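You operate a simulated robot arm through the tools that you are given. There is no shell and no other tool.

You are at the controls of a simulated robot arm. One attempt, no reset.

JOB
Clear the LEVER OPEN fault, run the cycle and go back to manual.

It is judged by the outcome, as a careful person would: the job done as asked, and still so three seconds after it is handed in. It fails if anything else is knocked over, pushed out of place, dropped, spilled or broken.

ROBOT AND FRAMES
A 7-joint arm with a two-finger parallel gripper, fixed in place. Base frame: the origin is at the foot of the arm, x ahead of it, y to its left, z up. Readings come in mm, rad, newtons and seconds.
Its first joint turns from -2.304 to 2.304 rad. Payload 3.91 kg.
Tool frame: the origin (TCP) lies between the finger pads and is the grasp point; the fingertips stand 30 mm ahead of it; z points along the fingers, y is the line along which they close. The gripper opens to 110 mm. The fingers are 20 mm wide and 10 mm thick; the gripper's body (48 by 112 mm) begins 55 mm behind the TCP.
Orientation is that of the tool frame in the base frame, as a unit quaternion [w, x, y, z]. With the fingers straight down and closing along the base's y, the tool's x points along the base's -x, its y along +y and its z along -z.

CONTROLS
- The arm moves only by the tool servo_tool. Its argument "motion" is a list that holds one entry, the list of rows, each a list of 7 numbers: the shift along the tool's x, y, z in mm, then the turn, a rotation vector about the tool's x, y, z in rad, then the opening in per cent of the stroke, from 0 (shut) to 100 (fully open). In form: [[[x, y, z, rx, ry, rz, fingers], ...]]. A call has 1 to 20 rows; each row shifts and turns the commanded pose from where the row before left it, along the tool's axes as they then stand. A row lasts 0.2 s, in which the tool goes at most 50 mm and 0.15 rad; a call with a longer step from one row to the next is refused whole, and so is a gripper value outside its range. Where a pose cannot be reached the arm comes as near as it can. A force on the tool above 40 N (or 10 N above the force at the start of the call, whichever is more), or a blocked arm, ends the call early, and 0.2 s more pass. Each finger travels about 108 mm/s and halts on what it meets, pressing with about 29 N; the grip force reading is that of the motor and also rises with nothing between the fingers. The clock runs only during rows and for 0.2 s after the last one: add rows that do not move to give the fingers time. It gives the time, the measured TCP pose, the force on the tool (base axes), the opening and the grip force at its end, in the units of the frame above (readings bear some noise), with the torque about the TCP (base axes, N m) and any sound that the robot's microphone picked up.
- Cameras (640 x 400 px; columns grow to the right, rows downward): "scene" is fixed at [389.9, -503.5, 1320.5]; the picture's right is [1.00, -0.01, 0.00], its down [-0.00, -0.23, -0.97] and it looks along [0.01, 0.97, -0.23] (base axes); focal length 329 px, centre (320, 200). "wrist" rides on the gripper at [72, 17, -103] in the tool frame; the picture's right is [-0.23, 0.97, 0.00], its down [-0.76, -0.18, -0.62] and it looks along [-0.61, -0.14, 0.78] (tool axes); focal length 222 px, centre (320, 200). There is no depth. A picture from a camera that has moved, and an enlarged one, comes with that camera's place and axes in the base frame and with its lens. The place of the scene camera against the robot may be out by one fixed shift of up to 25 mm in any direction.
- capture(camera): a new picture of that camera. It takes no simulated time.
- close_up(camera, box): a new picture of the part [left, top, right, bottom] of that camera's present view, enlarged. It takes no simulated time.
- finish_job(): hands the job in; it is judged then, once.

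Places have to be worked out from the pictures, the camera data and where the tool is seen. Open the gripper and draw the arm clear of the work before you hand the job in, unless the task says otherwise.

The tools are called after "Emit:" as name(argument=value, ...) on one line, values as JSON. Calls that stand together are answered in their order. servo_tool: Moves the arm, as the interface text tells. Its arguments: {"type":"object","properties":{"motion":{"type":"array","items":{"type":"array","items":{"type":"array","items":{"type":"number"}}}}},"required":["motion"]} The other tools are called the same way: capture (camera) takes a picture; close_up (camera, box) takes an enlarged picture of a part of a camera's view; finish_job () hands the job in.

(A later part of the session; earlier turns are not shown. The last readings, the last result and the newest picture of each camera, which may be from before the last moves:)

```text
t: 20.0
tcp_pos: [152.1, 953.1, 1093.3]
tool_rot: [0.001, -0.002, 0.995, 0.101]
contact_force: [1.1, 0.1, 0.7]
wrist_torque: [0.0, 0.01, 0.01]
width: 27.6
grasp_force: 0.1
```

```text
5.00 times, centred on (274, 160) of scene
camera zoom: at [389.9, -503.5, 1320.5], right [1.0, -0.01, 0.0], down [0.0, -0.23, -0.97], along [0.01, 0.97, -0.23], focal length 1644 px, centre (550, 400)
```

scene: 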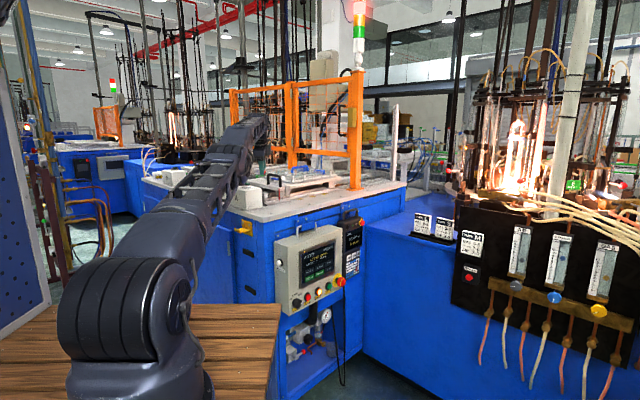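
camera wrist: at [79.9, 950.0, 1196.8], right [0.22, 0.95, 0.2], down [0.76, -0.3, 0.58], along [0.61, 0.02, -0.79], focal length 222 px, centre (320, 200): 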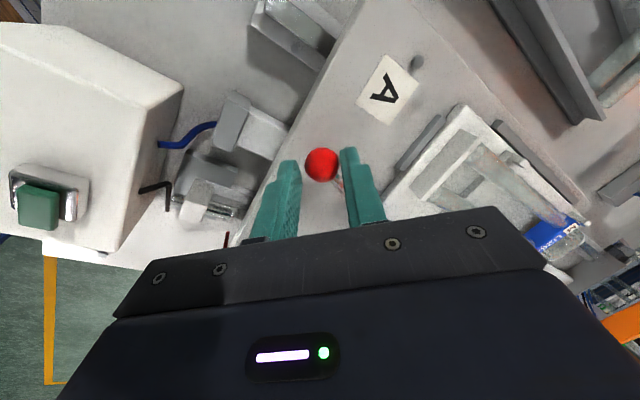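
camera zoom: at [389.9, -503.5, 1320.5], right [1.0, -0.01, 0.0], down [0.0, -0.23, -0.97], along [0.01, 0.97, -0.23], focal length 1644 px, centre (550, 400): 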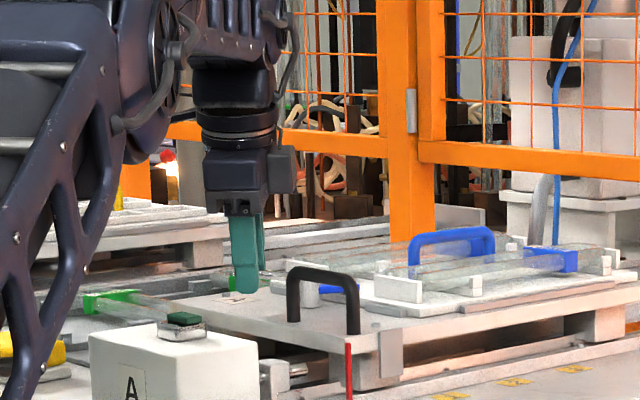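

The lever is about three quarters of the way round with no load, and the handle side is clear. I'll continue the last part of the arc.

Emit:
servo_tool(motion=[[[-4.5, -5.64, -1.14, 0, 0, 0, 25], [-4.5, -5.64, -1.14, 0, 0, 0, 25], [-2.75, -2.3, -0.47, 0, 0, 0, 25], [-2.75, -2.3, -0.47, 0, 0, 0, 25], [0, 0, 0, 0, 0, 0, 25]]])

Emit:
capture(camera="wrist")

Emit:
close_up(camera="wrist", box=[240, 100, 400, 200])

Emit:
close_up(camera="scene", box=[210, 120, 338, 200])

Emit:
close_up(camera="scene", box=[292, 230, 356, 310])

```text
t: 21.2
tcp_pos: [165.7, 938.3, 1093.3]
tool_rot: [0.0, -0.002, 0.995, 0.101]
contact_force: [-24.0, 20.3, -3.8]
wrist_torque: [0.18, 0.71, 0.79]
width: 36.9
grasp_force: 9.6
```

```text
taken
camera wrist: at [92.0, 934.7, 1196.6], right [0.22, 0.95, 0.2], down [0.76, -0.3, 0.58], along [0.61, 0.02, -0.79], focal length 222 px, centre (320, 200)
```

wrist: 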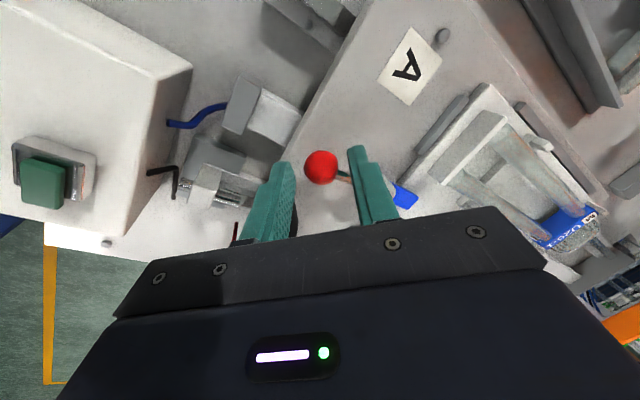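

```text
4.00 times, centred on (320, 150) of wrist
camera zoom: at [92.0, 934.7, 1196.6], right [0.22, 0.95, 0.2], down [0.76, -0.3, 0.58], along [0.61, 0.02, -0.79], focal length 888 px, centre (320, 400)
```

zoom: 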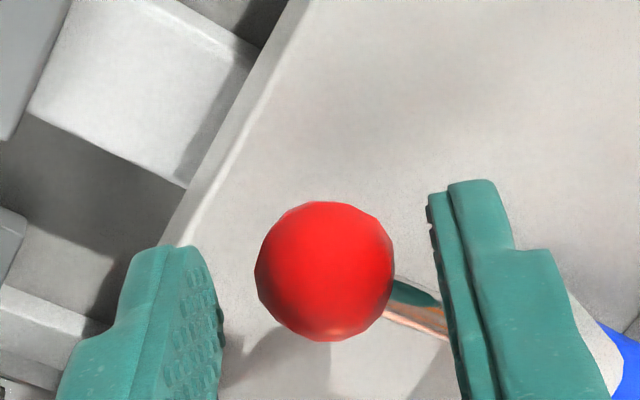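

```text
5.00 times, centred on (274, 160) of scene
camera zoom: at [389.9, -503.5, 1320.5], right [1.0, -0.01, 0.0], down [0.0, -0.23, -0.97], along [0.01, 0.97, -0.23], focal length 1644 px, centre (550, 400)
```

zoom: 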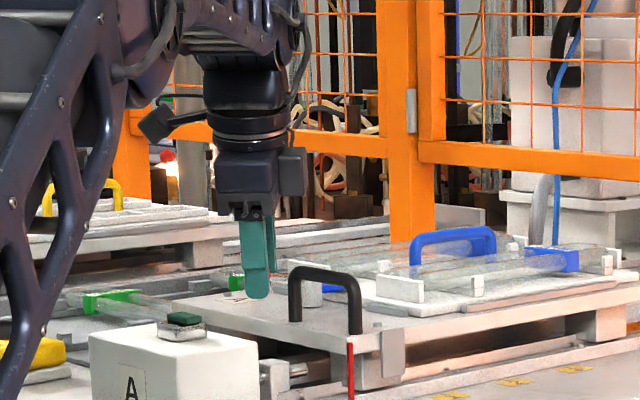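

```text
5.00 times, centred on (324, 270) of scene
camera zoom: at [389.9, -503.5, 1320.5], right [1.0, -0.01, 0.0], down [0.0, -0.23, -0.97], along [0.01, 0.97, -0.23], focal length 1644 px, centre (300, -150)
```

zoom: 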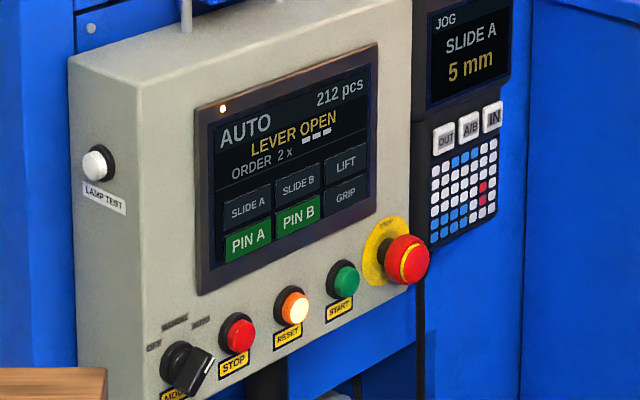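

The lever appears to have reached its end stop: the force is tangential, about 31 N, and the fingers were pushed apart. The jog display now reads "SLIDE A 5 mm" instead of 0, so I'll relieve the force at once and re-read it.

Emit:
servo_tool(motion=[[[3, 3, 0.6, 0, 0, 0, 36], [2, 1.5, 0.3, 0, 0, 0, 38], [0, 0, 0, 0, 0, 0, 38]]])

Emit:
close_up(camera="scene", box=[292, 210, 372, 310])

Emit:
close_up(camera="wrist", box=[240, 100, 400, 200])

Emit:
close_up(camera="scene", box=[230, 145, 326, 205])

```text
t: 22.0
tcp_pos: [162.7, 943.1, 1093.3]
tool_rot: [0.002, -0.001, 0.995, 0.102]
contact_force: [-1.0, -0.6, -0.2]
wrist_torque: [-0.02, -0.02, 0.0]
width: 41.9
grasp_force: 0.1
```

```text
4.00 times, centred on (332, 260) of scene
camera zoom: at [389.9, -503.5, 1320.5], right [1.0, -0.01, 0.0], down [0.0, -0.23, -0.97], along [0.01, 0.97, -0.23], focal length 1315 px, centre (272, -40)
```

zoom: 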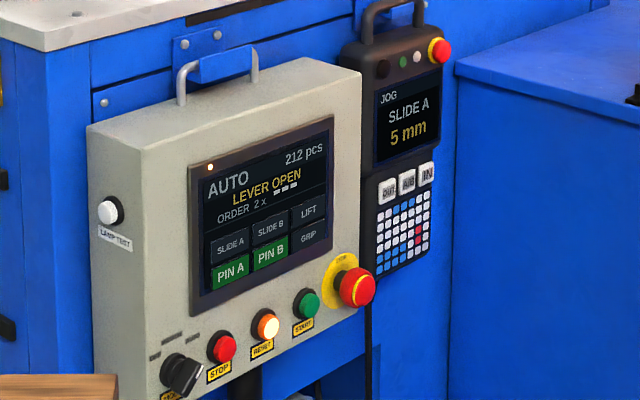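

```text
4.00 times, centred on (320, 150) of wrist
camera zoom: at [90.0, 938.9, 1197.0], right [0.22, 0.95, 0.2], down [0.76, -0.3, 0.58], along [0.61, 0.02, -0.79], focal length 888 px, centre (320, 400)
```

zoom: 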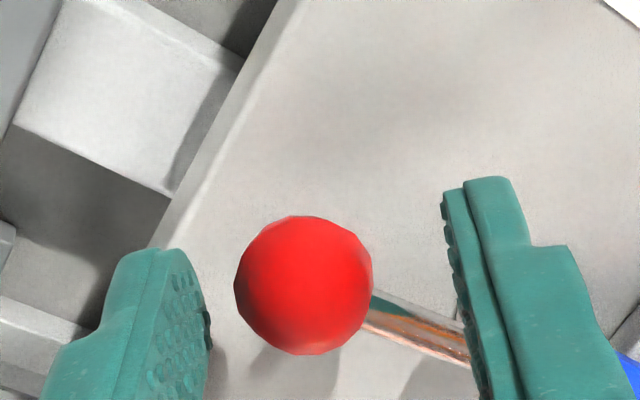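

```text
6.67 times, centred on (278, 175) of scene
camera zoom: at [389.9, -503.5, 1320.5], right [1.0, -0.01, 0.0], down [0.0, -0.23, -0.97], along [0.01, 0.97, -0.23], focal length 2192 px, centre (600, 367)
```

zoom: 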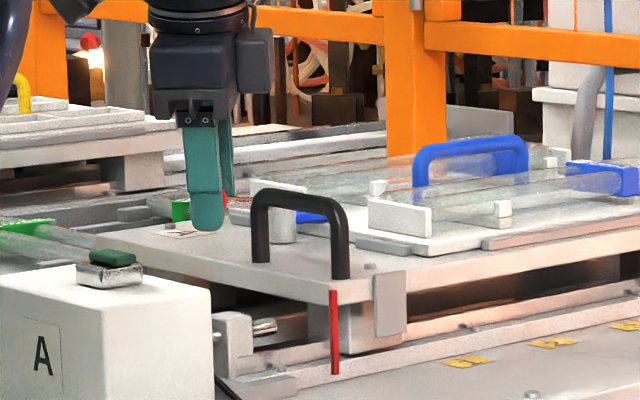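

The force is relieved and the lever lies along the slide like B's, but slide A crept about 5 mm inward, since its pointer moved toward mark 1. I'll withdraw from the ball along the tool axis, then turn the gripper so it can straddle the slide's handle and ease the slide back to 0.

Emit:
servo_tool(motion=[[[0, -1, -10, 0, 0, 0, 40], [0, 0, -15, 0, 0, 0, 40], [0, 0, -25, 0, 0, 0, 40], [0, 0, -25, 0, 0, 0, 40], [0, 0, -25, 0, 0, 0, 40], [0, 0, 0, 0.0317, -0.0132, 0.1313, 40], [0, 0, 0, 0.0317, -0.0132, 0.1313, 40], [0, 0, 0, 0.0317, -0.0132, 0.1313, 40], [0, 0, 0, 0.0317, -0.0132, 0.1313, 40], [0, 0, 0, 0.0317, -0.0132, 0.1313, 40], [0, 0, 0, 0.0317, -0.0132, 0.1313, 40], [0, 0, 0, 0, 0, 0, 40]]])

Emit:
capture(camera="wrist")

Emit:
close_up(camera="scene", box=[300, 200, 364, 270])

Emit:
close_up(camera="scene", box=[230, 145, 326, 205])

```text
t: 24.6
tcp_pos: [163.4, 904.8, 1185.8]
tool_rot: [0.001, 0.384, 0.923, 0.0]
contact_force: [-0.4, -0.1, 0.7]
wrist_torque: [0.03, -0.02, 0.0]
width: 43.7
grasp_force: 0.0
out of reach, approached as far as the arm can: row 9, 10, 11
```

```text
taken
camera wrist: at [122.7, 969.4, 1287.8], right [0.85, 0.53, 0.0], down [0.41, -0.67, 0.62], along [0.33, -0.53, -0.78], focal length 222 px, centre (320, 200)
```

wrist: 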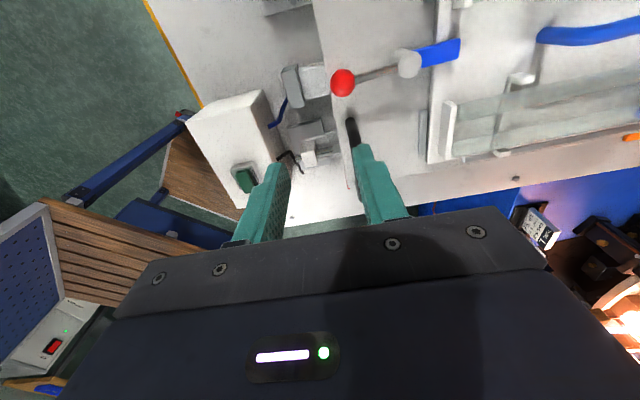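

```text
5.71 times, centred on (332, 235) of scene
camera zoom: at [389.9, -503.5, 1320.5], right [1.0, -0.01, 0.0], down [0.0, -0.23, -0.97], along [0.01, 0.97, -0.23], focal length 1878 px, centre (251, 0)
```

zoom: 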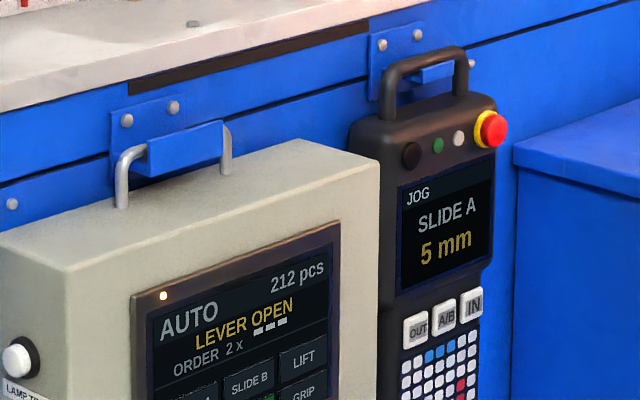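

```text
6.67 times, centred on (278, 175) of scene
camera zoom: at [389.9, -503.5, 1320.5], right [1.0, -0.01, 0.0], down [0.0, -0.23, -0.97], along [0.01, 0.97, -0.23], focal length 2192 px, centre (600, 367)
```

zoom: 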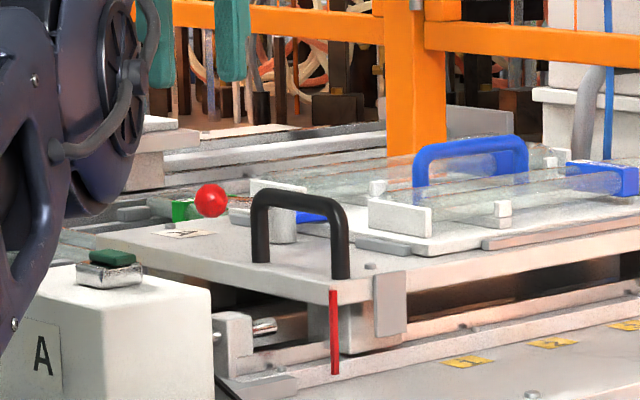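

The lever now matches B's orientation. I'll zoom in to locate the handle bar precisely and confirm the lever alignment.

Emit:
close_up(camera="wrist", box=[260, 20, 500, 170])

Emit:
capture(camera="scene")

```text
2.67 times, centred on (380, 95) of wrist
camera zoom: at [122.7, 969.4, 1287.8], right [0.85, 0.53, 0.0], down [0.41, -0.67, 0.62], along [0.33, -0.53, -0.78], focal length 592 px, centre (160, 480)
```

zoom: 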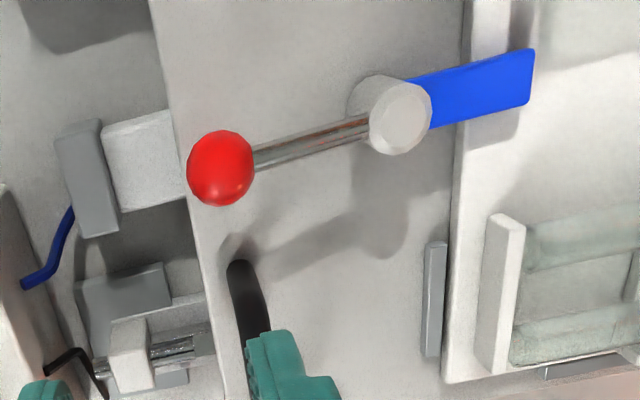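

```text
taken
```

scene: 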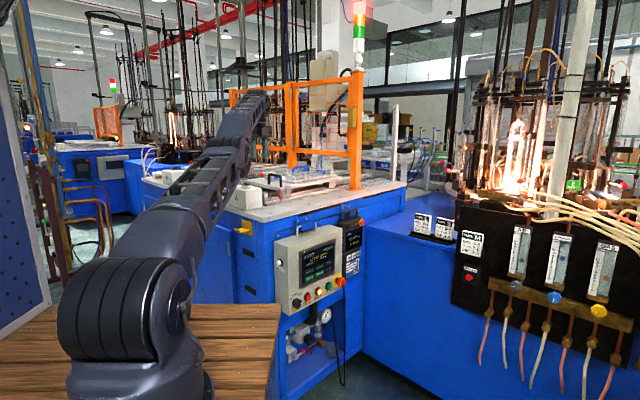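

The lever is clearly closed now, with its blue finger over the plate. I place the handle bar's middle at about (229, 880, 1085), so I'll move above it and check alignment.

Emit:
servo_tool(motion=[[[-16, 7.25, 0, 0, 0, 0, 40], [-16, 7.25, 0, 0, 0, 0, 40], [-16, 7.25, 0, 0, 0, 0, 40], [-15.8, 7.25, 0, 0, 0, 0, 40], [0, 0, 0, 0, 0, 0, 40]]])

Emit:
capture(camera="wrist")

Emit:
close_up(camera="wrist", box=[240, 80, 432, 200])

```text
t: 25.8
tcp_pos: [228.4, 897.9, 1191.8]
tool_rot: [0.0, 0.383, 0.924, 0.0]
contact_force: [1.5, -0.4, -0.5]
wrist_torque: [0.01, -0.01, 0.01]
width: 44.2
grasp_force: 0.2
out of reach, approached as far as the arm can: row 1, 2, 3, 4
```

```text
taken
camera wrist: at [189.4, 962.0, 1294.0], right [0.85, 0.53, 0.0], down [0.41, -0.66, 0.62], along [0.33, -0.53, -0.78], focal length 222 px, centre (320, 200)
```

wrist: 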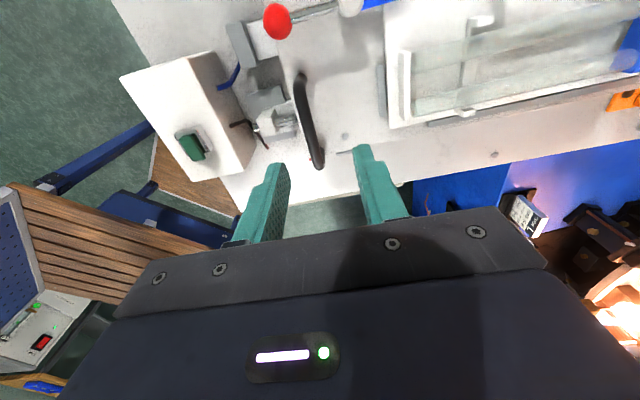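

```text
3.33 times, centred on (336, 140) of wrist
camera zoom: at [189.4, 962.0, 1294.0], right [0.85, 0.53, 0.0], down [0.41, -0.66, 0.62], along [0.33, -0.53, -0.78], focal length 740 px, centre (267, 400)
```

zoom: 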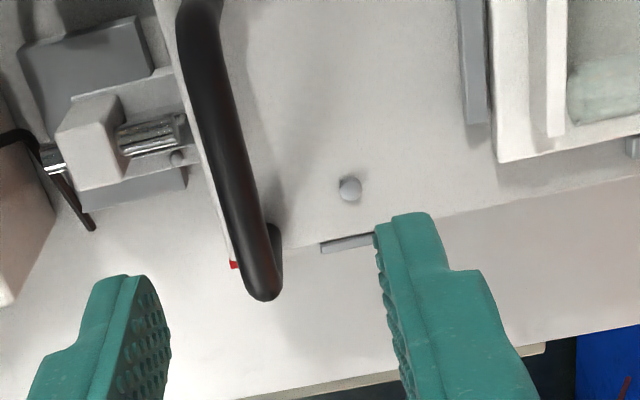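

The bar lies 9 mm to the −u side of the gripper's centre and is well aligned with it. I'll centre and descend 96 mm to straddle the bar without touching it.

Emit:
servo_tool(motion=[[[0, -3, 16, 0, 0, 0, 40], [0, -3, 16, 0, 0, 0, 40], [0, -3, 16, 0, 0, 0, 40], [0, 0, 16, 0, 0, 0, 40], [0, 0, 0, 0, 0, 0, 40]]])

Emit:
close_up(camera="wrist", box=[240, 80, 432, 200])

Emit:
close_up(camera="scene", box=[220, 130, 332, 200])

```text
t: 27.0
tcp_pos: [224.5, 915.8, 1136.0]
tool_rot: [0.001, 0.383, 0.924, 0.001]
contact_force: [0.2, 0.2, 0.4]
wrist_torque: [0.06, 0.0, -0.01]
width: 43.9
grasp_force: 0.0
out of reach, approached as far as the arm can: row 1, 2, 3, 4
```

```text
3.33 times, centred on (336, 140) of wrist
camera zoom: at [185.2, 980.5, 1237.9], right [0.85, 0.53, 0.0], down [0.41, -0.66, 0.62], along [0.33, -0.53, -0.78], focal length 740 px, centre (267, 400)
```

zoom: 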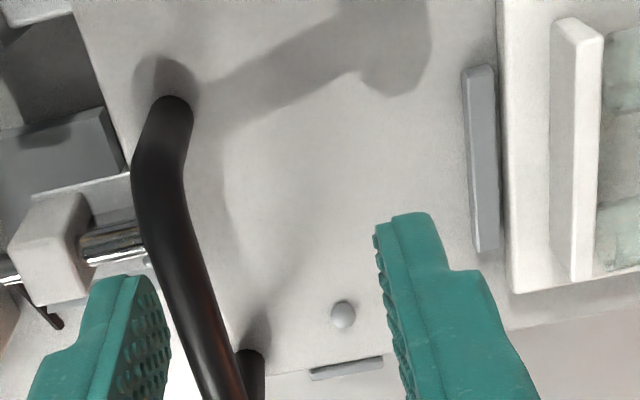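

```text
5.71 times, centred on (276, 165) of scene
camera zoom: at [389.9, -503.5, 1320.5], right [1.0, -0.01, 0.0], down [0.0, -0.23, -0.97], along [0.01, 0.97, -0.23], focal length 1878 px, centre (571, 400)
```

zoom: 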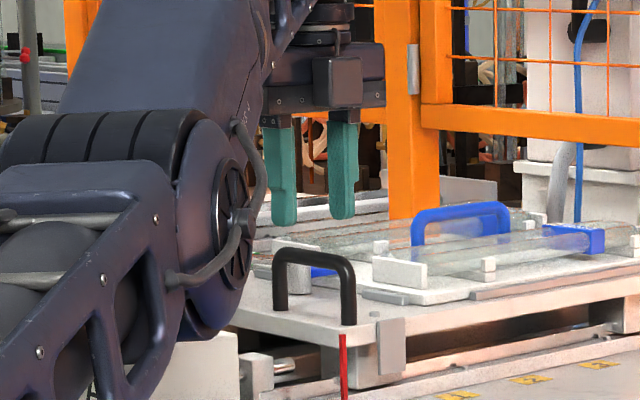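

The measured pose doesn't match the command, and the elbow looks low over the white block. I'll hold for a moment and re-check before going any lower.

Emit:
servo_tool(motion=[[[0, 0, 0, 0, 0, 0, 40], [0, 0, 0, 0, 0, 0, 40]]])

Emit:
capture(camera="scene")

Emit:
capture(camera="wrist")

Emit:
close_up(camera="scene", box=[180, 110, 308, 230])

```text
t: 27.6
tcp_pos: [224.9, 916.0, 1135.4]
tool_rot: [0.001, 0.384, 0.923, 0.001]
contact_force: [-0.9, 0.1, 0.1]
wrist_torque: [-0.04, -0.02, 0.0]
width: 44.1
grasp_force: 0.0
```

```text
taken
```

scene: 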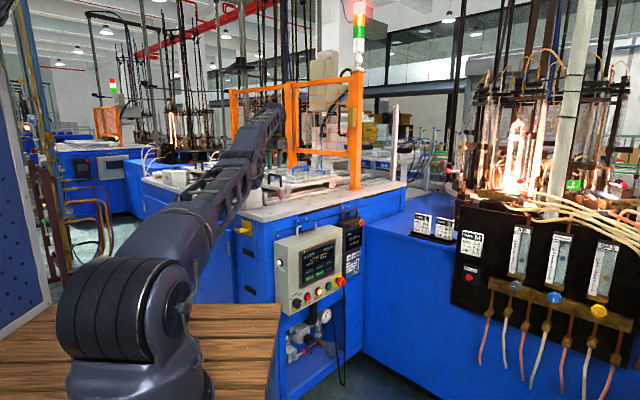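

```text
taken
camera wrist: at [185.2, 980.5, 1237.9], right [0.85, 0.53, 0.0], down [0.41, -0.66, 0.62], along [0.33, -0.53, -0.78], focal length 222 px, centre (320, 200)
```

wrist: 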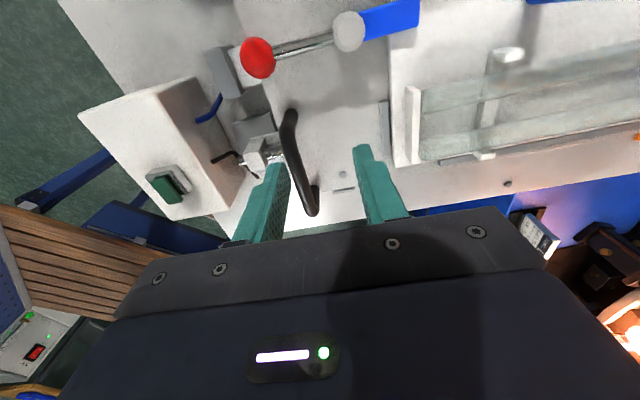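

```text
3.33 times, centred on (244, 170) of scene
camera zoom: at [389.9, -503.5, 1320.5], right [1.0, -0.01, 0.0], down [0.0, -0.23, -0.97], along [0.01, 0.97, -0.23], focal length 1096 px, centre (573, 300)
```

zoom: 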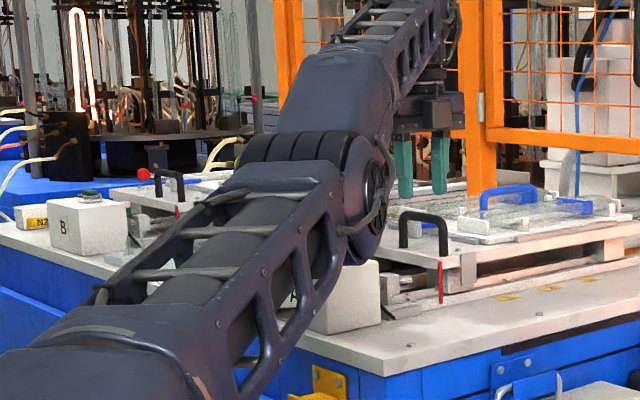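

The arm is steady, but this yaw seems to push a joint to its limit and drops the elbow low over the block. I'll lift, then turn 90° the other way so the fingers close along the bar. That raises the elbow and lets the closed fingers hook behind the handle.

Emit:
servo_tool(motion=[[[0, 0, -20, 0, 0, 0, 40], [0, 0, -20, 0, 0, 0, 40], [0, 0, -20, 0, 0, 0, 40], [0, 0, 0, 0, 0, -0.143, 40], [0, 0, 0, 0, 0, -0.143, 40], [0, 0, 0, 0, 0, -0.143, 40], [0, 0, 0, 0, 0, -0.143, 40], [0, 0, 0, 0, 0, -0.143, 40], [0, 0, 0, 0, 0, -0.143, 40], [0, 0, 0, 0, 0, -0.143, 20], [0, 0, 0, 0, 0, -0.143, 0], [0, 0, 0, 0, 0, -0.143, 0], [0, 0, 0, 0, 0, -0.143, 0], [0, 0, 0, 0, 0, -0.143, 0], [0, 0, 0, 0, 0, 0, 0]]])

Emit:
capture(camera="scene")

Emit:
capture(camera="wrist")

Emit:
close_up(camera="scene", box=[180, 110, 308, 230])

```text
t: 30.8
tcp_pos: [220.6, 900.2, 1191.4]
tool_rot: [0.001, -0.384, 0.923, 0.0]
contact_force: [-0.3, 0.3, 0.2]
wrist_torque: [0.01, 0.0, 0.02]
width: 0.1
grasp_force: 28.6
out of reach, approached as far as the arm can: row 2, 3
```

```text
taken
```

scene: 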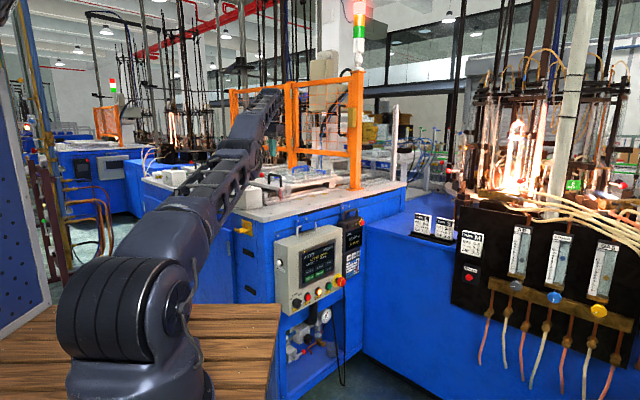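

```text
taken
camera wrist: at [156.5, 860.7, 1293.0], right [-0.53, 0.85, 0.0], down [0.66, 0.41, 0.63], along [0.53, 0.33, -0.78], focal length 222 px, centre (320, 200)
```

wrist: 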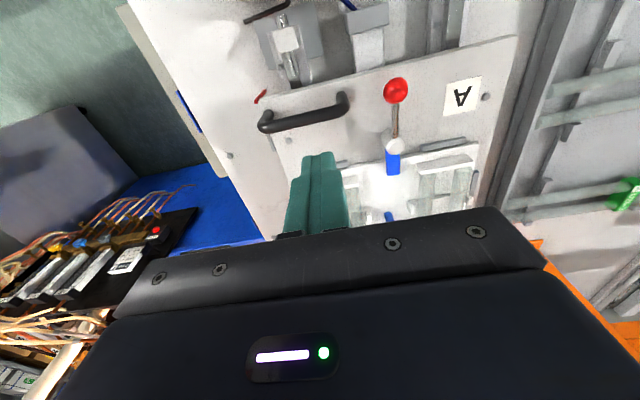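

```text
3.33 times, centred on (244, 170) of scene
camera zoom: at [389.9, -503.5, 1320.5], right [1.0, -0.01, 0.0], down [0.0, -0.23, -0.97], along [0.01, 0.97, -0.23], focal length 1096 px, centre (573, 300)
```

zoom: 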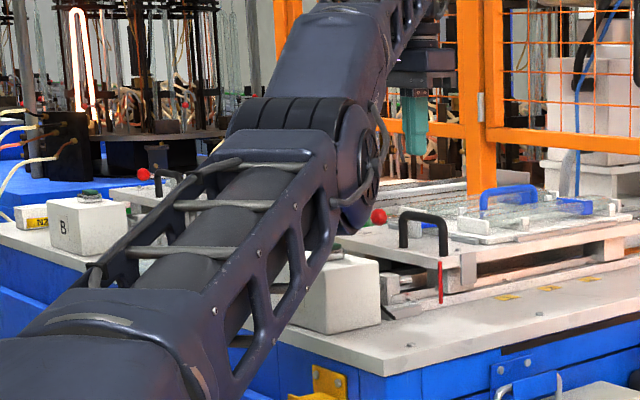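

The elbow is higher now and sits in front of the block with clearance. I'll zoom in to place the handle bar relative to the closed fingers.

Emit:
close_up(camera="wrist", box=[230, 60, 470, 210])

Emit:
close_up(camera="scene", box=[300, 200, 364, 270])

```text
2.67 times, centred on (350, 135) of wrist
camera zoom: at [156.5, 860.7, 1293.0], right [-0.53, 0.85, 0.0], down [0.66, 0.41, 0.63], along [0.53, 0.33, -0.78], focal length 592 px, centre (240, 373)
```

zoom: 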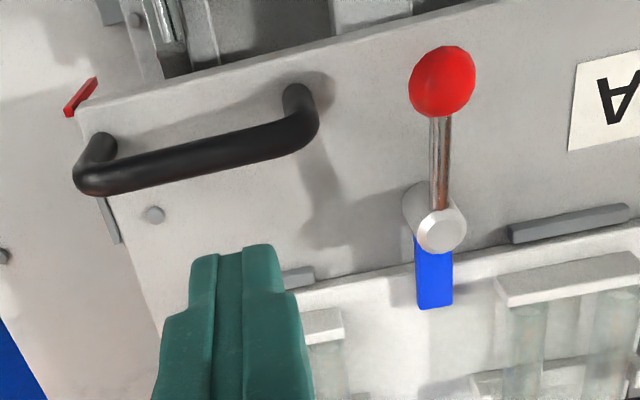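

```text
5.71 times, centred on (332, 235) of scene
camera zoom: at [389.9, -503.5, 1320.5], right [1.0, -0.01, 0.0], down [0.0, -0.23, -0.97], along [0.01, 0.97, -0.23], focal length 1878 px, centre (251, 0)
```

zoom: 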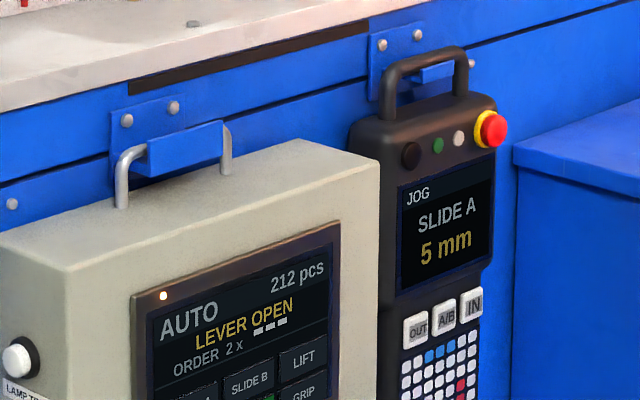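

The bar's centre is at about (225, 888, 1085), 12 mm in diameter. I'll shift the closed fingers about 16 mm to its inner (+u) side and descend partway, then check the clearances.

Emit:
servo_tool(motion=[[[-8, -5, 0, 0, 0, 0, 0], [-8, -5, 0, 0, 0, 0, 0], [0, 0, 15, 0, 0, 0, 0], [0, 0, 15, 0, 0, 0, 0], [0, 0, 15, 0, 0, 0, 0], [0, 0, 0, 0, 0, 0, 0]]])

Emit:
close_up(camera="wrist", box=[200, 60, 440, 210])

Emit:
close_up(camera="scene", box=[180, 110, 308, 230])

```text
t: 32.2
tcp_pos: [240.5, 911.7, 1149.3]
tool_rot: [0.001, -0.383, 0.924, -0.001]
contact_force: [-0.3, 0.2, -0.4]
wrist_torque: [-0.02, 0.03, -0.02]
width: 0.0
grasp_force: 28.4
out of reach, approached as far as the arm can: row 2, 3, 4, 5
```

```text
2.67 times, centred on (320, 135) of wrist
camera zoom: at [175.8, 872.9, 1250.7], right [-0.53, 0.85, 0.0], down [0.66, 0.41, 0.62], along [0.53, 0.33, -0.78], focal length 592 px, centre (320, 373)
```

zoom: 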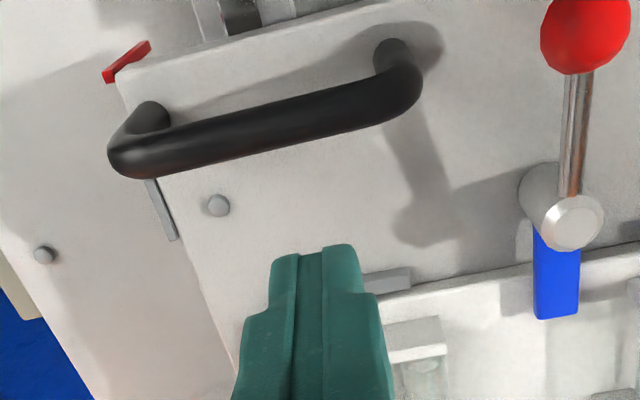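

```text
3.33 times, centred on (244, 170) of scene
camera zoom: at [389.9, -503.5, 1320.5], right [1.0, -0.01, 0.0], down [0.0, -0.23, -0.97], along [0.01, 0.97, -0.23], focal length 1096 px, centre (573, 300)
```

zoom: 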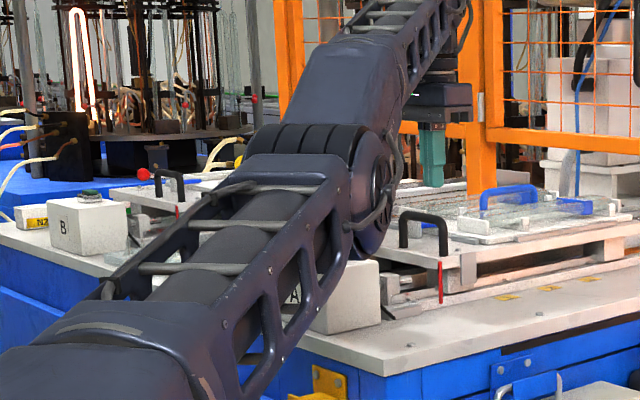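

Pointing the tool straight down forces a low elbow and the reach warnings. Tilting outward worked well earlier, so I'll apply about 0.35 rad of radial tilt here and check the elbow.

Emit:
servo_tool(motion=[[[0, 0, -5, -0.059, -0.101, 0, 0], [0, 0, -5, -0.059, -0.101, 0, 0], [0, 0, 0, -0.059, -0.101, 0, 0], [0, 0, 0, 0, 0, 0, 0]]])

Emit:
close_up(camera="wrist", box=[200, 60, 440, 210])

Emit:
close_up(camera="scene", box=[180, 110, 308, 230])

```text
t: 33.2
tcp_pos: [246.1, 975.0, 1179.2]
tool_rot: [0.107, -0.377, 0.91, 0.139]
contact_force: [-0.7, 0.1, -0.8]
wrist_torque: [-0.02, 0.03, 0.01]
width: 0.0
grasp_force: 28.6
out of reach, approached as far as the arm can: row 1, 2, 3
```

```text
2.67 times, centred on (320, 135) of wrist
camera zoom: at [173.4, 905.3, 1257.0], right [-0.54, 0.81, 0.24], down [0.6, 0.17, 0.78], along [0.59, 0.56, -0.58], focal length 592 px, centre (320, 373)
```

zoom: 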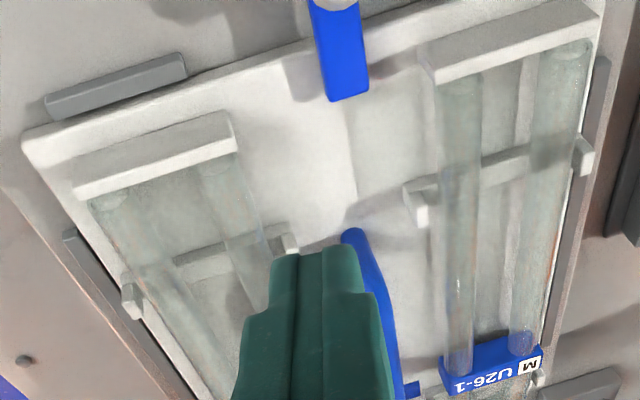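

```text
3.33 times, centred on (244, 170) of scene
camera zoom: at [389.9, -503.5, 1320.5], right [1.0, -0.01, 0.0], down [0.0, -0.23, -0.97], along [0.01, 0.97, -0.23], focal length 1096 px, centre (573, 300)
```

zoom: 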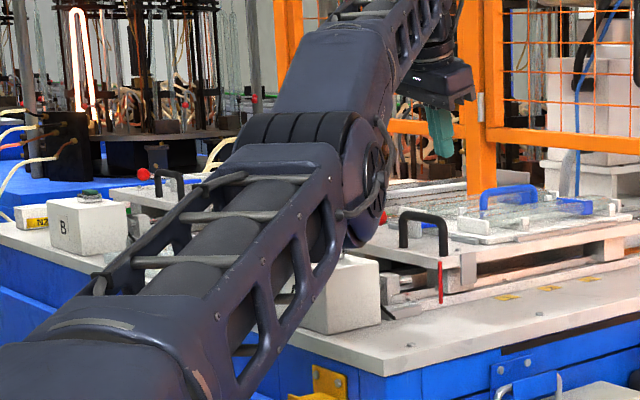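

The arm is fully stretched and the controller is stuck at that limit, because the wrist isn't moving inward. I'll command a short inward retreat at this height to unfold it, and check how the elbow responds.

Emit:
servo_tool(motion=[[[20.2, -11.9, -8.6, 0, 0, 0, 0], [20.2, -11.9, -8.6, 0, 0, 0, 0], [0, 0, 0, 0, 0, 0, 0]]])

Emit:
close_up(camera="scene", box=[180, 80, 308, 230])

```text
t: 34.0
tcp_pos: [237.3, 971.2, 1194.6]
tool_rot: [0.107, -0.376, 0.91, 0.139]
contact_force: [0.5, 0.0, 0.3]
wrist_torque: [0.0, 0.01, 0.0]
width: 0.0
grasp_force: 28.8
out of reach, approached as far as the arm can: row 1, 2
```

```text
2.67 times, centred on (244, 155) of scene
camera zoom: at [389.9, -503.5, 1320.5], right [1.0, -0.01, 0.0], down [0.0, -0.23, -0.97], along [0.01, 0.97, -0.23], focal length 877 px, centre (523, 320)
```

zoom: 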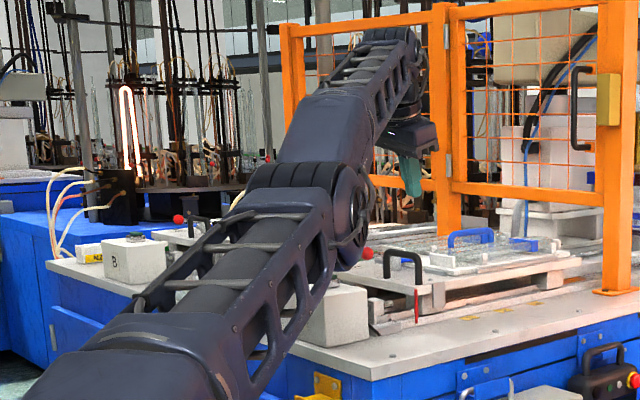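

The wrist only slides along its maximum-reach sphere, so the elbow is probably just past straight. I'll command a brief outward stretch and then inward along the arm's line, to bring the elbow back to the proper side.

Emit:
servo_tool(motion=[[[-34.3, 20.5, -1.1, 0, 0, 0, 0], [34.3, -20.5, 1.1, 0, 0, 0, 0], [34.3, -20.5, 1.1, 0, 0, 0, 0], [0, 0, 0, 0, 0, 0, 0]]])

Emit:
close_up(camera="scene", box=[180, 80, 308, 230])

```text
t: 35.0
tcp_pos: [233.3, 970.8, 1194.7]
tool_rot: [0.108, -0.376, 0.91, 0.138]
contact_force: [0.2, -0.2, -0.3]
wrist_torque: [0.02, 0.01, 0.01]
width: 0.0
grasp_force: 29.2
out of reach, approached as far as the arm can: row 1, 2, 3
```

```text
2.67 times, centred on (244, 155) of scene
camera zoom: at [389.9, -503.5, 1320.5], right [1.0, -0.01, 0.0], down [0.0, -0.23, -0.97], along [0.01, 0.97, -0.23], focal length 877 px, centre (523, 320)
```

zoom: 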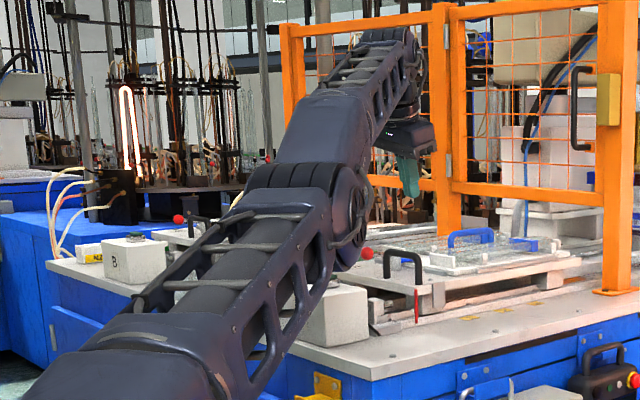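

It's still on the reach limit. I'll try a sequence of outward nudges of different sizes, each followed by inward steps, all well above everything on the table.

Emit:
servo_tool(motion=[[[-8, 4.9, 3.5, 0, 0, 0, 0], [16, -9.8, -6.9, 0, 0, 0, 0], [16, -9.8, -6.9, 0, 0, 0, 0], [-16, 9.8, 6.9, 0, 0, 0, 0], [16, -9.8, -6.9, 0, 0, 0, 0], [16, -9.8, -6.9, 0, 0, 0, 0], [-38, 23.3, 16.4, 0, 0, 0, 0], [16, -9.8, -6.9, 0, 0, 0, 0], [16, -9.8, -6.9, 0, 0, 0, 0], [0, 0, 0, 0, 0, 0, 0]]])

Emit:
capture(camera="scene")

```text
t: 37.2
tcp_pos: [229.0, 967.8, 1203.0]
tool_rot: [0.107, -0.377, 0.91, 0.138]
contact_force: [0.4, -0.7, -0.3]
wrist_torque: [-0.01, -0.02, 0.01]
width: 0.0
grasp_force: 28.7
out of reach, approached as far as the arm can: row 1, 2, 3, 4, 5, 6, 7, 8, 9
```

```text
taken
```

scene: 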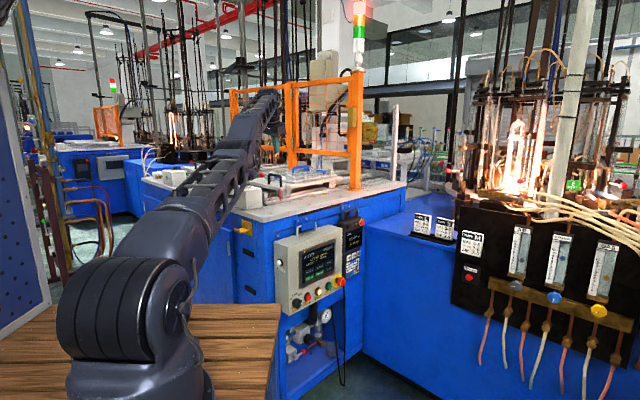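

It's still stuck, and I suspect lifting while stretched bent the elbow slightly the wrong way. Moving down near the stretch should bend it back, so I'll rise clear first and then command brisk down-and-inward steps in free space.

Emit:
servo_tool(motion=[[[2.5, -2, -49.2, 0, 0, 0, 0], [2.5, -2, -49.2, 0, 0, 0, 0], [2.5, -2, -49.2, 0, 0, 0, 0], [2.5, -2, -49.2, 0, 0, 0, 0], [29.5, -17.6, 35.4, 0, 0, 0, 0], [29.5, -17.6, 35.4, 0, 0, 0, 0], [29.5, -17.6, 35.4, 0, 0, 0, 0], [0, 0, 0, 0, 0, 0, 0]]])

Emit:
capture(camera="scene")

```text
t: 39.0
tcp_pos: [199.7, 931.6, 1295.8]
tool_rot: [0.107, -0.377, 0.91, 0.138]
contact_force: [-0.1, 0.7, -0.1]
wrist_torque: [0.03, 0.01, 0.02]
width: 0.0
grasp_force: 28.9
out of reach, approached as far as the arm can: row 5, 6, 7
```

```text
taken
```

scene: 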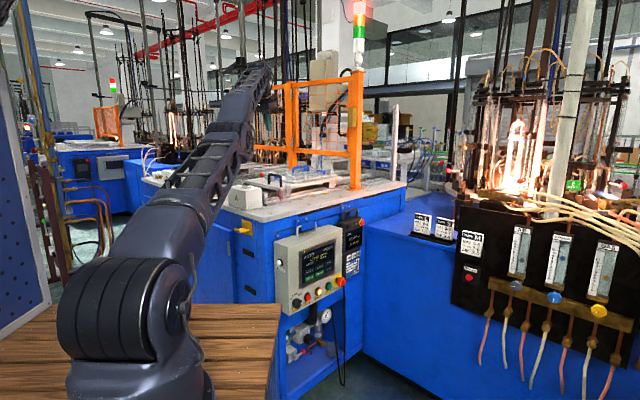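

Lifting seems to push the elbow past straight, and moving down along the reach sphere should bring it back. I'll rise, stretch out fully, sweep down along the sphere in free air, then ease inward.

Emit:
servo_tool(motion=[[[2.5, -2, -49.2, 0, 0, 0, 0], [2.5, -2, -49.2, 0, 0, 0, 0], [2.5, -2, -49.2, 0, 0, 0, 0], [-24.4, 15.4, -8.2, 0, 0, 0, 0], [-13.3, 9.4, 39.1, 0, 0, 0, 0], [-13.3, 9.4, 39.1, 0, 0, 0, 0], [-13.3, 9.4, 39.1, 0, 0, 0, 0], [-13.3, 9.4, 39.1, 0, 0, 0, 0], [4.1, -2.6, 1.4, 0, 0, 0, 0], [4.1, -2.6, 1.4, 0, 0, 0, 0], [4.1, -2.6, 1.4, 0, 0, 0, 0], [16.3, -10.3, 5.5, 0, 0, 0, 0], [16.3, -10.3, 5.5, 0, 0, 0, 0], [16.3, -10.3, 5.5, 0, 0, 0, 0], [0, 0, 0, 0, 0, 0, 0]]])

Emit:
capture(camera="scene")

```text
t: 42.2
tcp_pos: [192.8, 872.7, 1247.2]
tool_rot: [0.108, -0.377, 0.909, 0.139]
contact_force: [0.5, -0.3, 0.9]
wrist_torque: [-0.03, 0.0, 0.01]
width: 0.1
grasp_force: 29.3
out of reach, approached as far as the arm can: row 2, 3, 4, 5, 6, 7, 8
```

```text
taken
```

scene: 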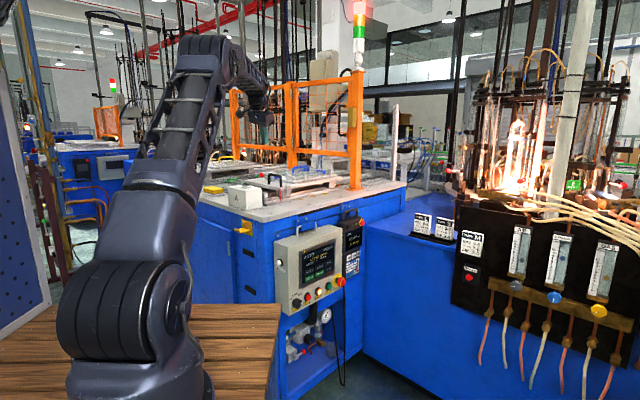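

The elbow has flipped back up and sits well clear of the block. I'll avoid fully stretched lifts from now on. Next I'll go to a point about 80 mm above and just inside (+u of) the handle bar with the closed, tilted fingers.

Emit:
servo_tool(motion=[[[-6.2, -8.4, 18.4, 0, 0, 0, 0], [-6.2, -8.4, 18.4, 0, 0, 0, 0], [-6.2, -8.4, 18.4, 0, 0, 0, 0], [-6.2, -8.4, 18.4, 0, 0, 0, 0], [0, 0, 0, 0, 0, 0, 0]]])

Emit:
capture(camera="wrist")

Emit:
close_up(camera="wrist", box=[200, 0, 440, 150])

Emit:
close_up(camera="scene", box=[180, 80, 308, 230])

```text
t: 43.4
tcp_pos: [241.6, 890.7, 1179.9]
tool_rot: [0.107, -0.377, 0.909, 0.14]
contact_force: [-0.6, 0.8, 0.4]
wrist_torque: [0.0, 0.0, 0.05]
width: 0.0
grasp_force: 29.3
```

```text
taken
camera wrist: at [168.8, 821.2, 1257.0], right [-0.54, 0.81, 0.24], down [0.6, 0.17, 0.78], along [0.59, 0.56, -0.58], focal length 222 px, centre (320, 200)
```

wrist: 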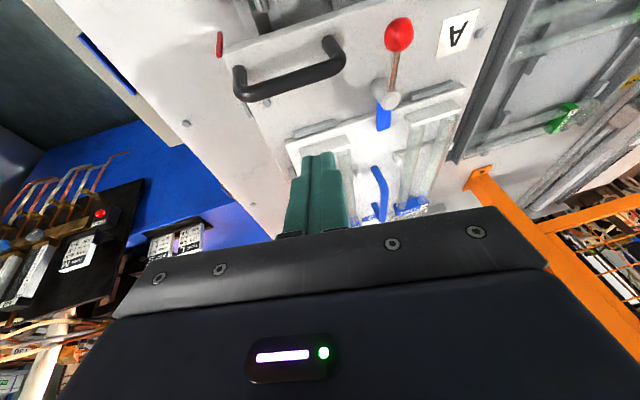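

```text
2.67 times, centred on (320, 75) of wrist
camera zoom: at [168.8, 821.2, 1257.0], right [-0.54, 0.81, 0.24], down [0.6, 0.17, 0.78], along [0.59, 0.56, -0.58], focal length 592 px, centre (320, 533)
```

zoom: 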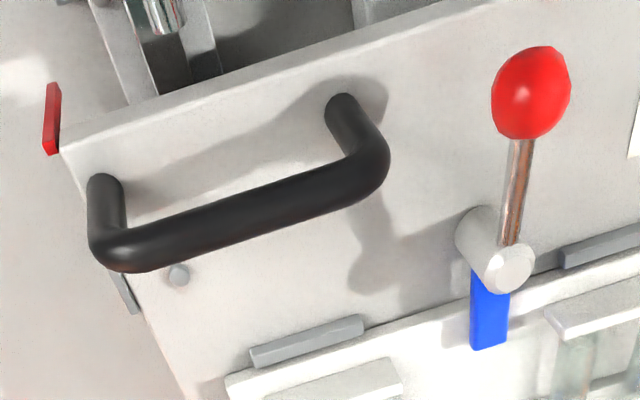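

```text
2.67 times, centred on (244, 155) of scene
camera zoom: at [389.9, -503.5, 1320.5], right [1.0, -0.01, 0.0], down [0.0, -0.23, -0.97], along [0.01, 0.97, -0.23], focal length 877 px, centre (523, 320)
```

zoom: 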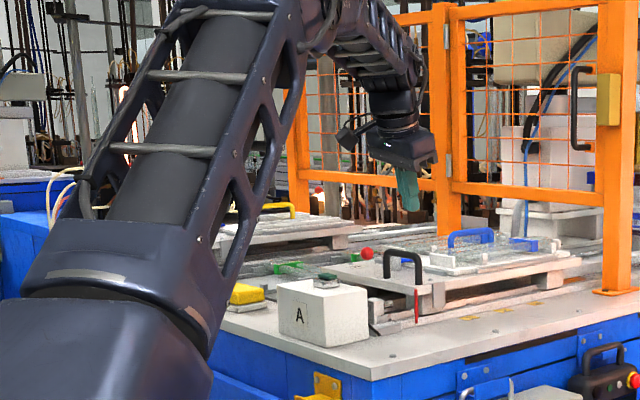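

The view confirms the bar at u ≈ 783 (the machine's long axis). I'll shift 5 mm further inside for clearance and descend 80 mm vertically beside the bar.

Emit:
servo_tool(motion=[[[-4.7, 0, 1.5, 0, 0, 0, 0], [4.15, -2.4, 13, 0, 0, 0, 0], [4.15, -2.4, 13, 0, 0, 0, 0], [4.15, -2.4, 13, 0, 0, 0, 0], [4.15, -2.4, 13, 0, 0, 0, 0], [4.15, -2.4, 13, 0, 0, 0, 0], [4.15, -2.4, 12, 0, 0, 0, 0], [0, 0, 0, 0, 0, 0, 0]]])

Emit:
close_up(camera="wrist", box=[200, 50, 440, 200])

Emit:
close_up(camera="scene", box=[230, 130, 358, 270])

```text
t: 45.2
tcp_pos: [243.7, 895.2, 1096.6]
tool_rot: [0.107, -0.377, 0.909, 0.14]
contact_force: [-0.2, -0.1, 0.8]
wrist_torque: [0.02, -0.01, 0.0]
width: 0.0
grasp_force: 28.7
```

```text
2.67 times, centred on (320, 125) of wrist
camera zoom: at [172.1, 824.3, 1174.4], right [-0.54, 0.81, 0.24], down [0.6, 0.17, 0.78], along [0.59, 0.56, -0.58], focal length 592 px, centre (320, 400)
```

zoom: 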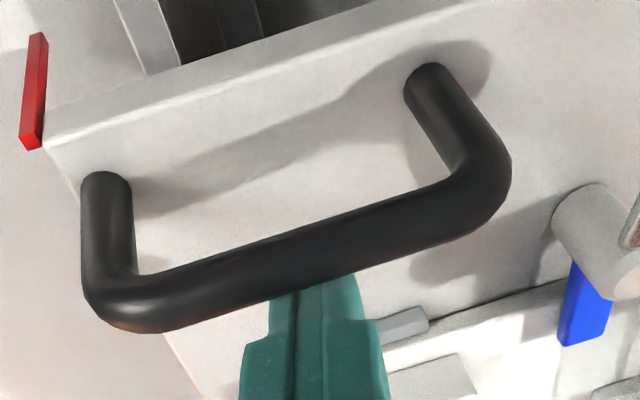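

```text
2.86 times, centred on (294, 200) of scene
camera zoom: at [389.9, -503.5, 1320.5], right [1.0, -0.01, 0.0], down [0.0, -0.23, -0.97], along [0.01, 0.97, -0.23], focal length 939 px, centre (394, 200)
```

zoom: 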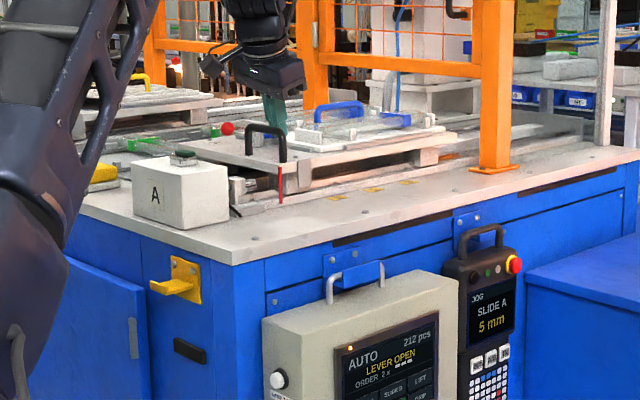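

The closed fingers are behind the bar with no contact. I'll pull gently toward −u by 8 mm in 2 mm steps, then read the jog display and the force.

Emit:
servo_tool(motion=[[[1.9, 0.06, -0.6, 0, 0, 0, 0], [1.9, 0.06, -0.6, 0, 0, 0, 0], [1.9, 0.06, -0.6, 0, 0, 0, 0], [1.9, 0.06, -0.6, 0, 0, 0, 0], [0, 0, 0, 0, 0, 0, 0]]])

Emit:
close_up(camera="scene", box=[300, 200, 364, 270])

Emit:
close_up(camera="wrist", box=[200, 50, 440, 200])

```text
t: 46.4
tcp_pos: [238.6, 888.1, 1097.2]
tool_rot: [0.107, -0.377, 0.91, 0.139]
contact_force: [2.2, 1.2, 0.4]
wrist_torque: [0.01, -0.01, 0.01]
width: 0.0
grasp_force: 29.5
```

```text
5.71 times, centred on (332, 235) of scene
camera zoom: at [389.9, -503.5, 1320.5], right [1.0, -0.01, 0.0], down [0.0, -0.23, -0.97], along [0.01, 0.97, -0.23], focal length 1878 px, centre (251, 0)
```

zoom: 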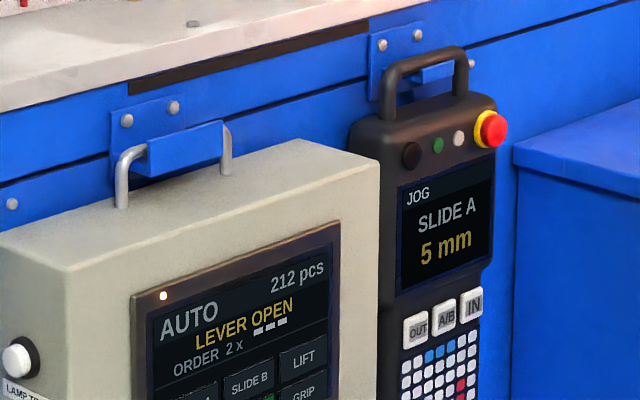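

```text
2.67 times, centred on (320, 125) of wrist
camera zoom: at [166.5, 819.0, 1174.4], right [-0.54, 0.81, 0.24], down [0.6, 0.17, 0.78], along [0.59, 0.56, -0.58], focal length 592 px, centre (320, 400)
```

zoom: 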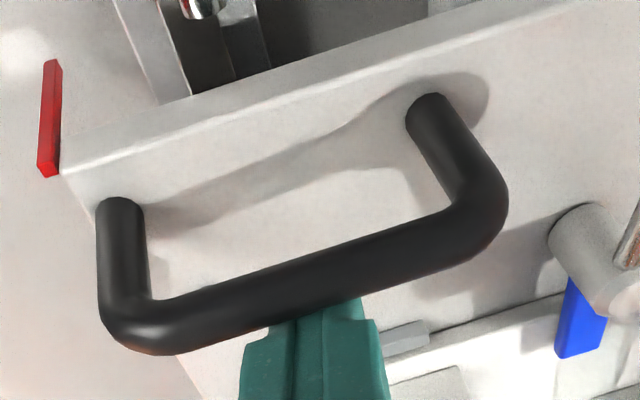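

Contact is just beginning (about 2 N). I'll continue in 1.5 mm steps and keep watching the display.

Emit:
servo_tool(motion=[[[1.43, 0.05, -0.45, 0, 0, 0, 0], [1.43, 0.05, -0.45, 0, 0, 0, 0], [0, 0, 0, 0, 0, 0, 0]]])

Emit:
close_up(camera="scene", box=[300, 200, 364, 270])

```text
t: 47.2
tcp_pos: [235.7, 887.0, 1098.1]
tool_rot: [0.106, -0.376, 0.91, 0.139]
contact_force: [2.7, 1.5, 0.9]
wrist_torque: [-0.03, 0.0, 0.0]
width: 0.0
grasp_force: 29.2
```

```text
5.71 times, centred on (332, 235) of scene
camera zoom: at [389.9, -503.5, 1320.5], right [1.0, -0.01, 0.0], down [0.0, -0.23, -0.97], along [0.01, 0.97, -0.23], focal length 1878 px, centre (251, 0)
```

zoom: 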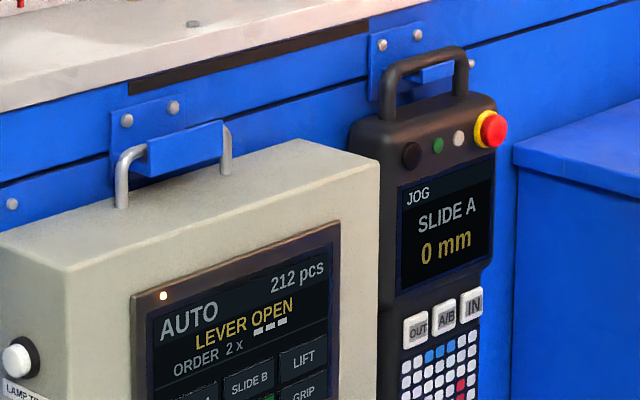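

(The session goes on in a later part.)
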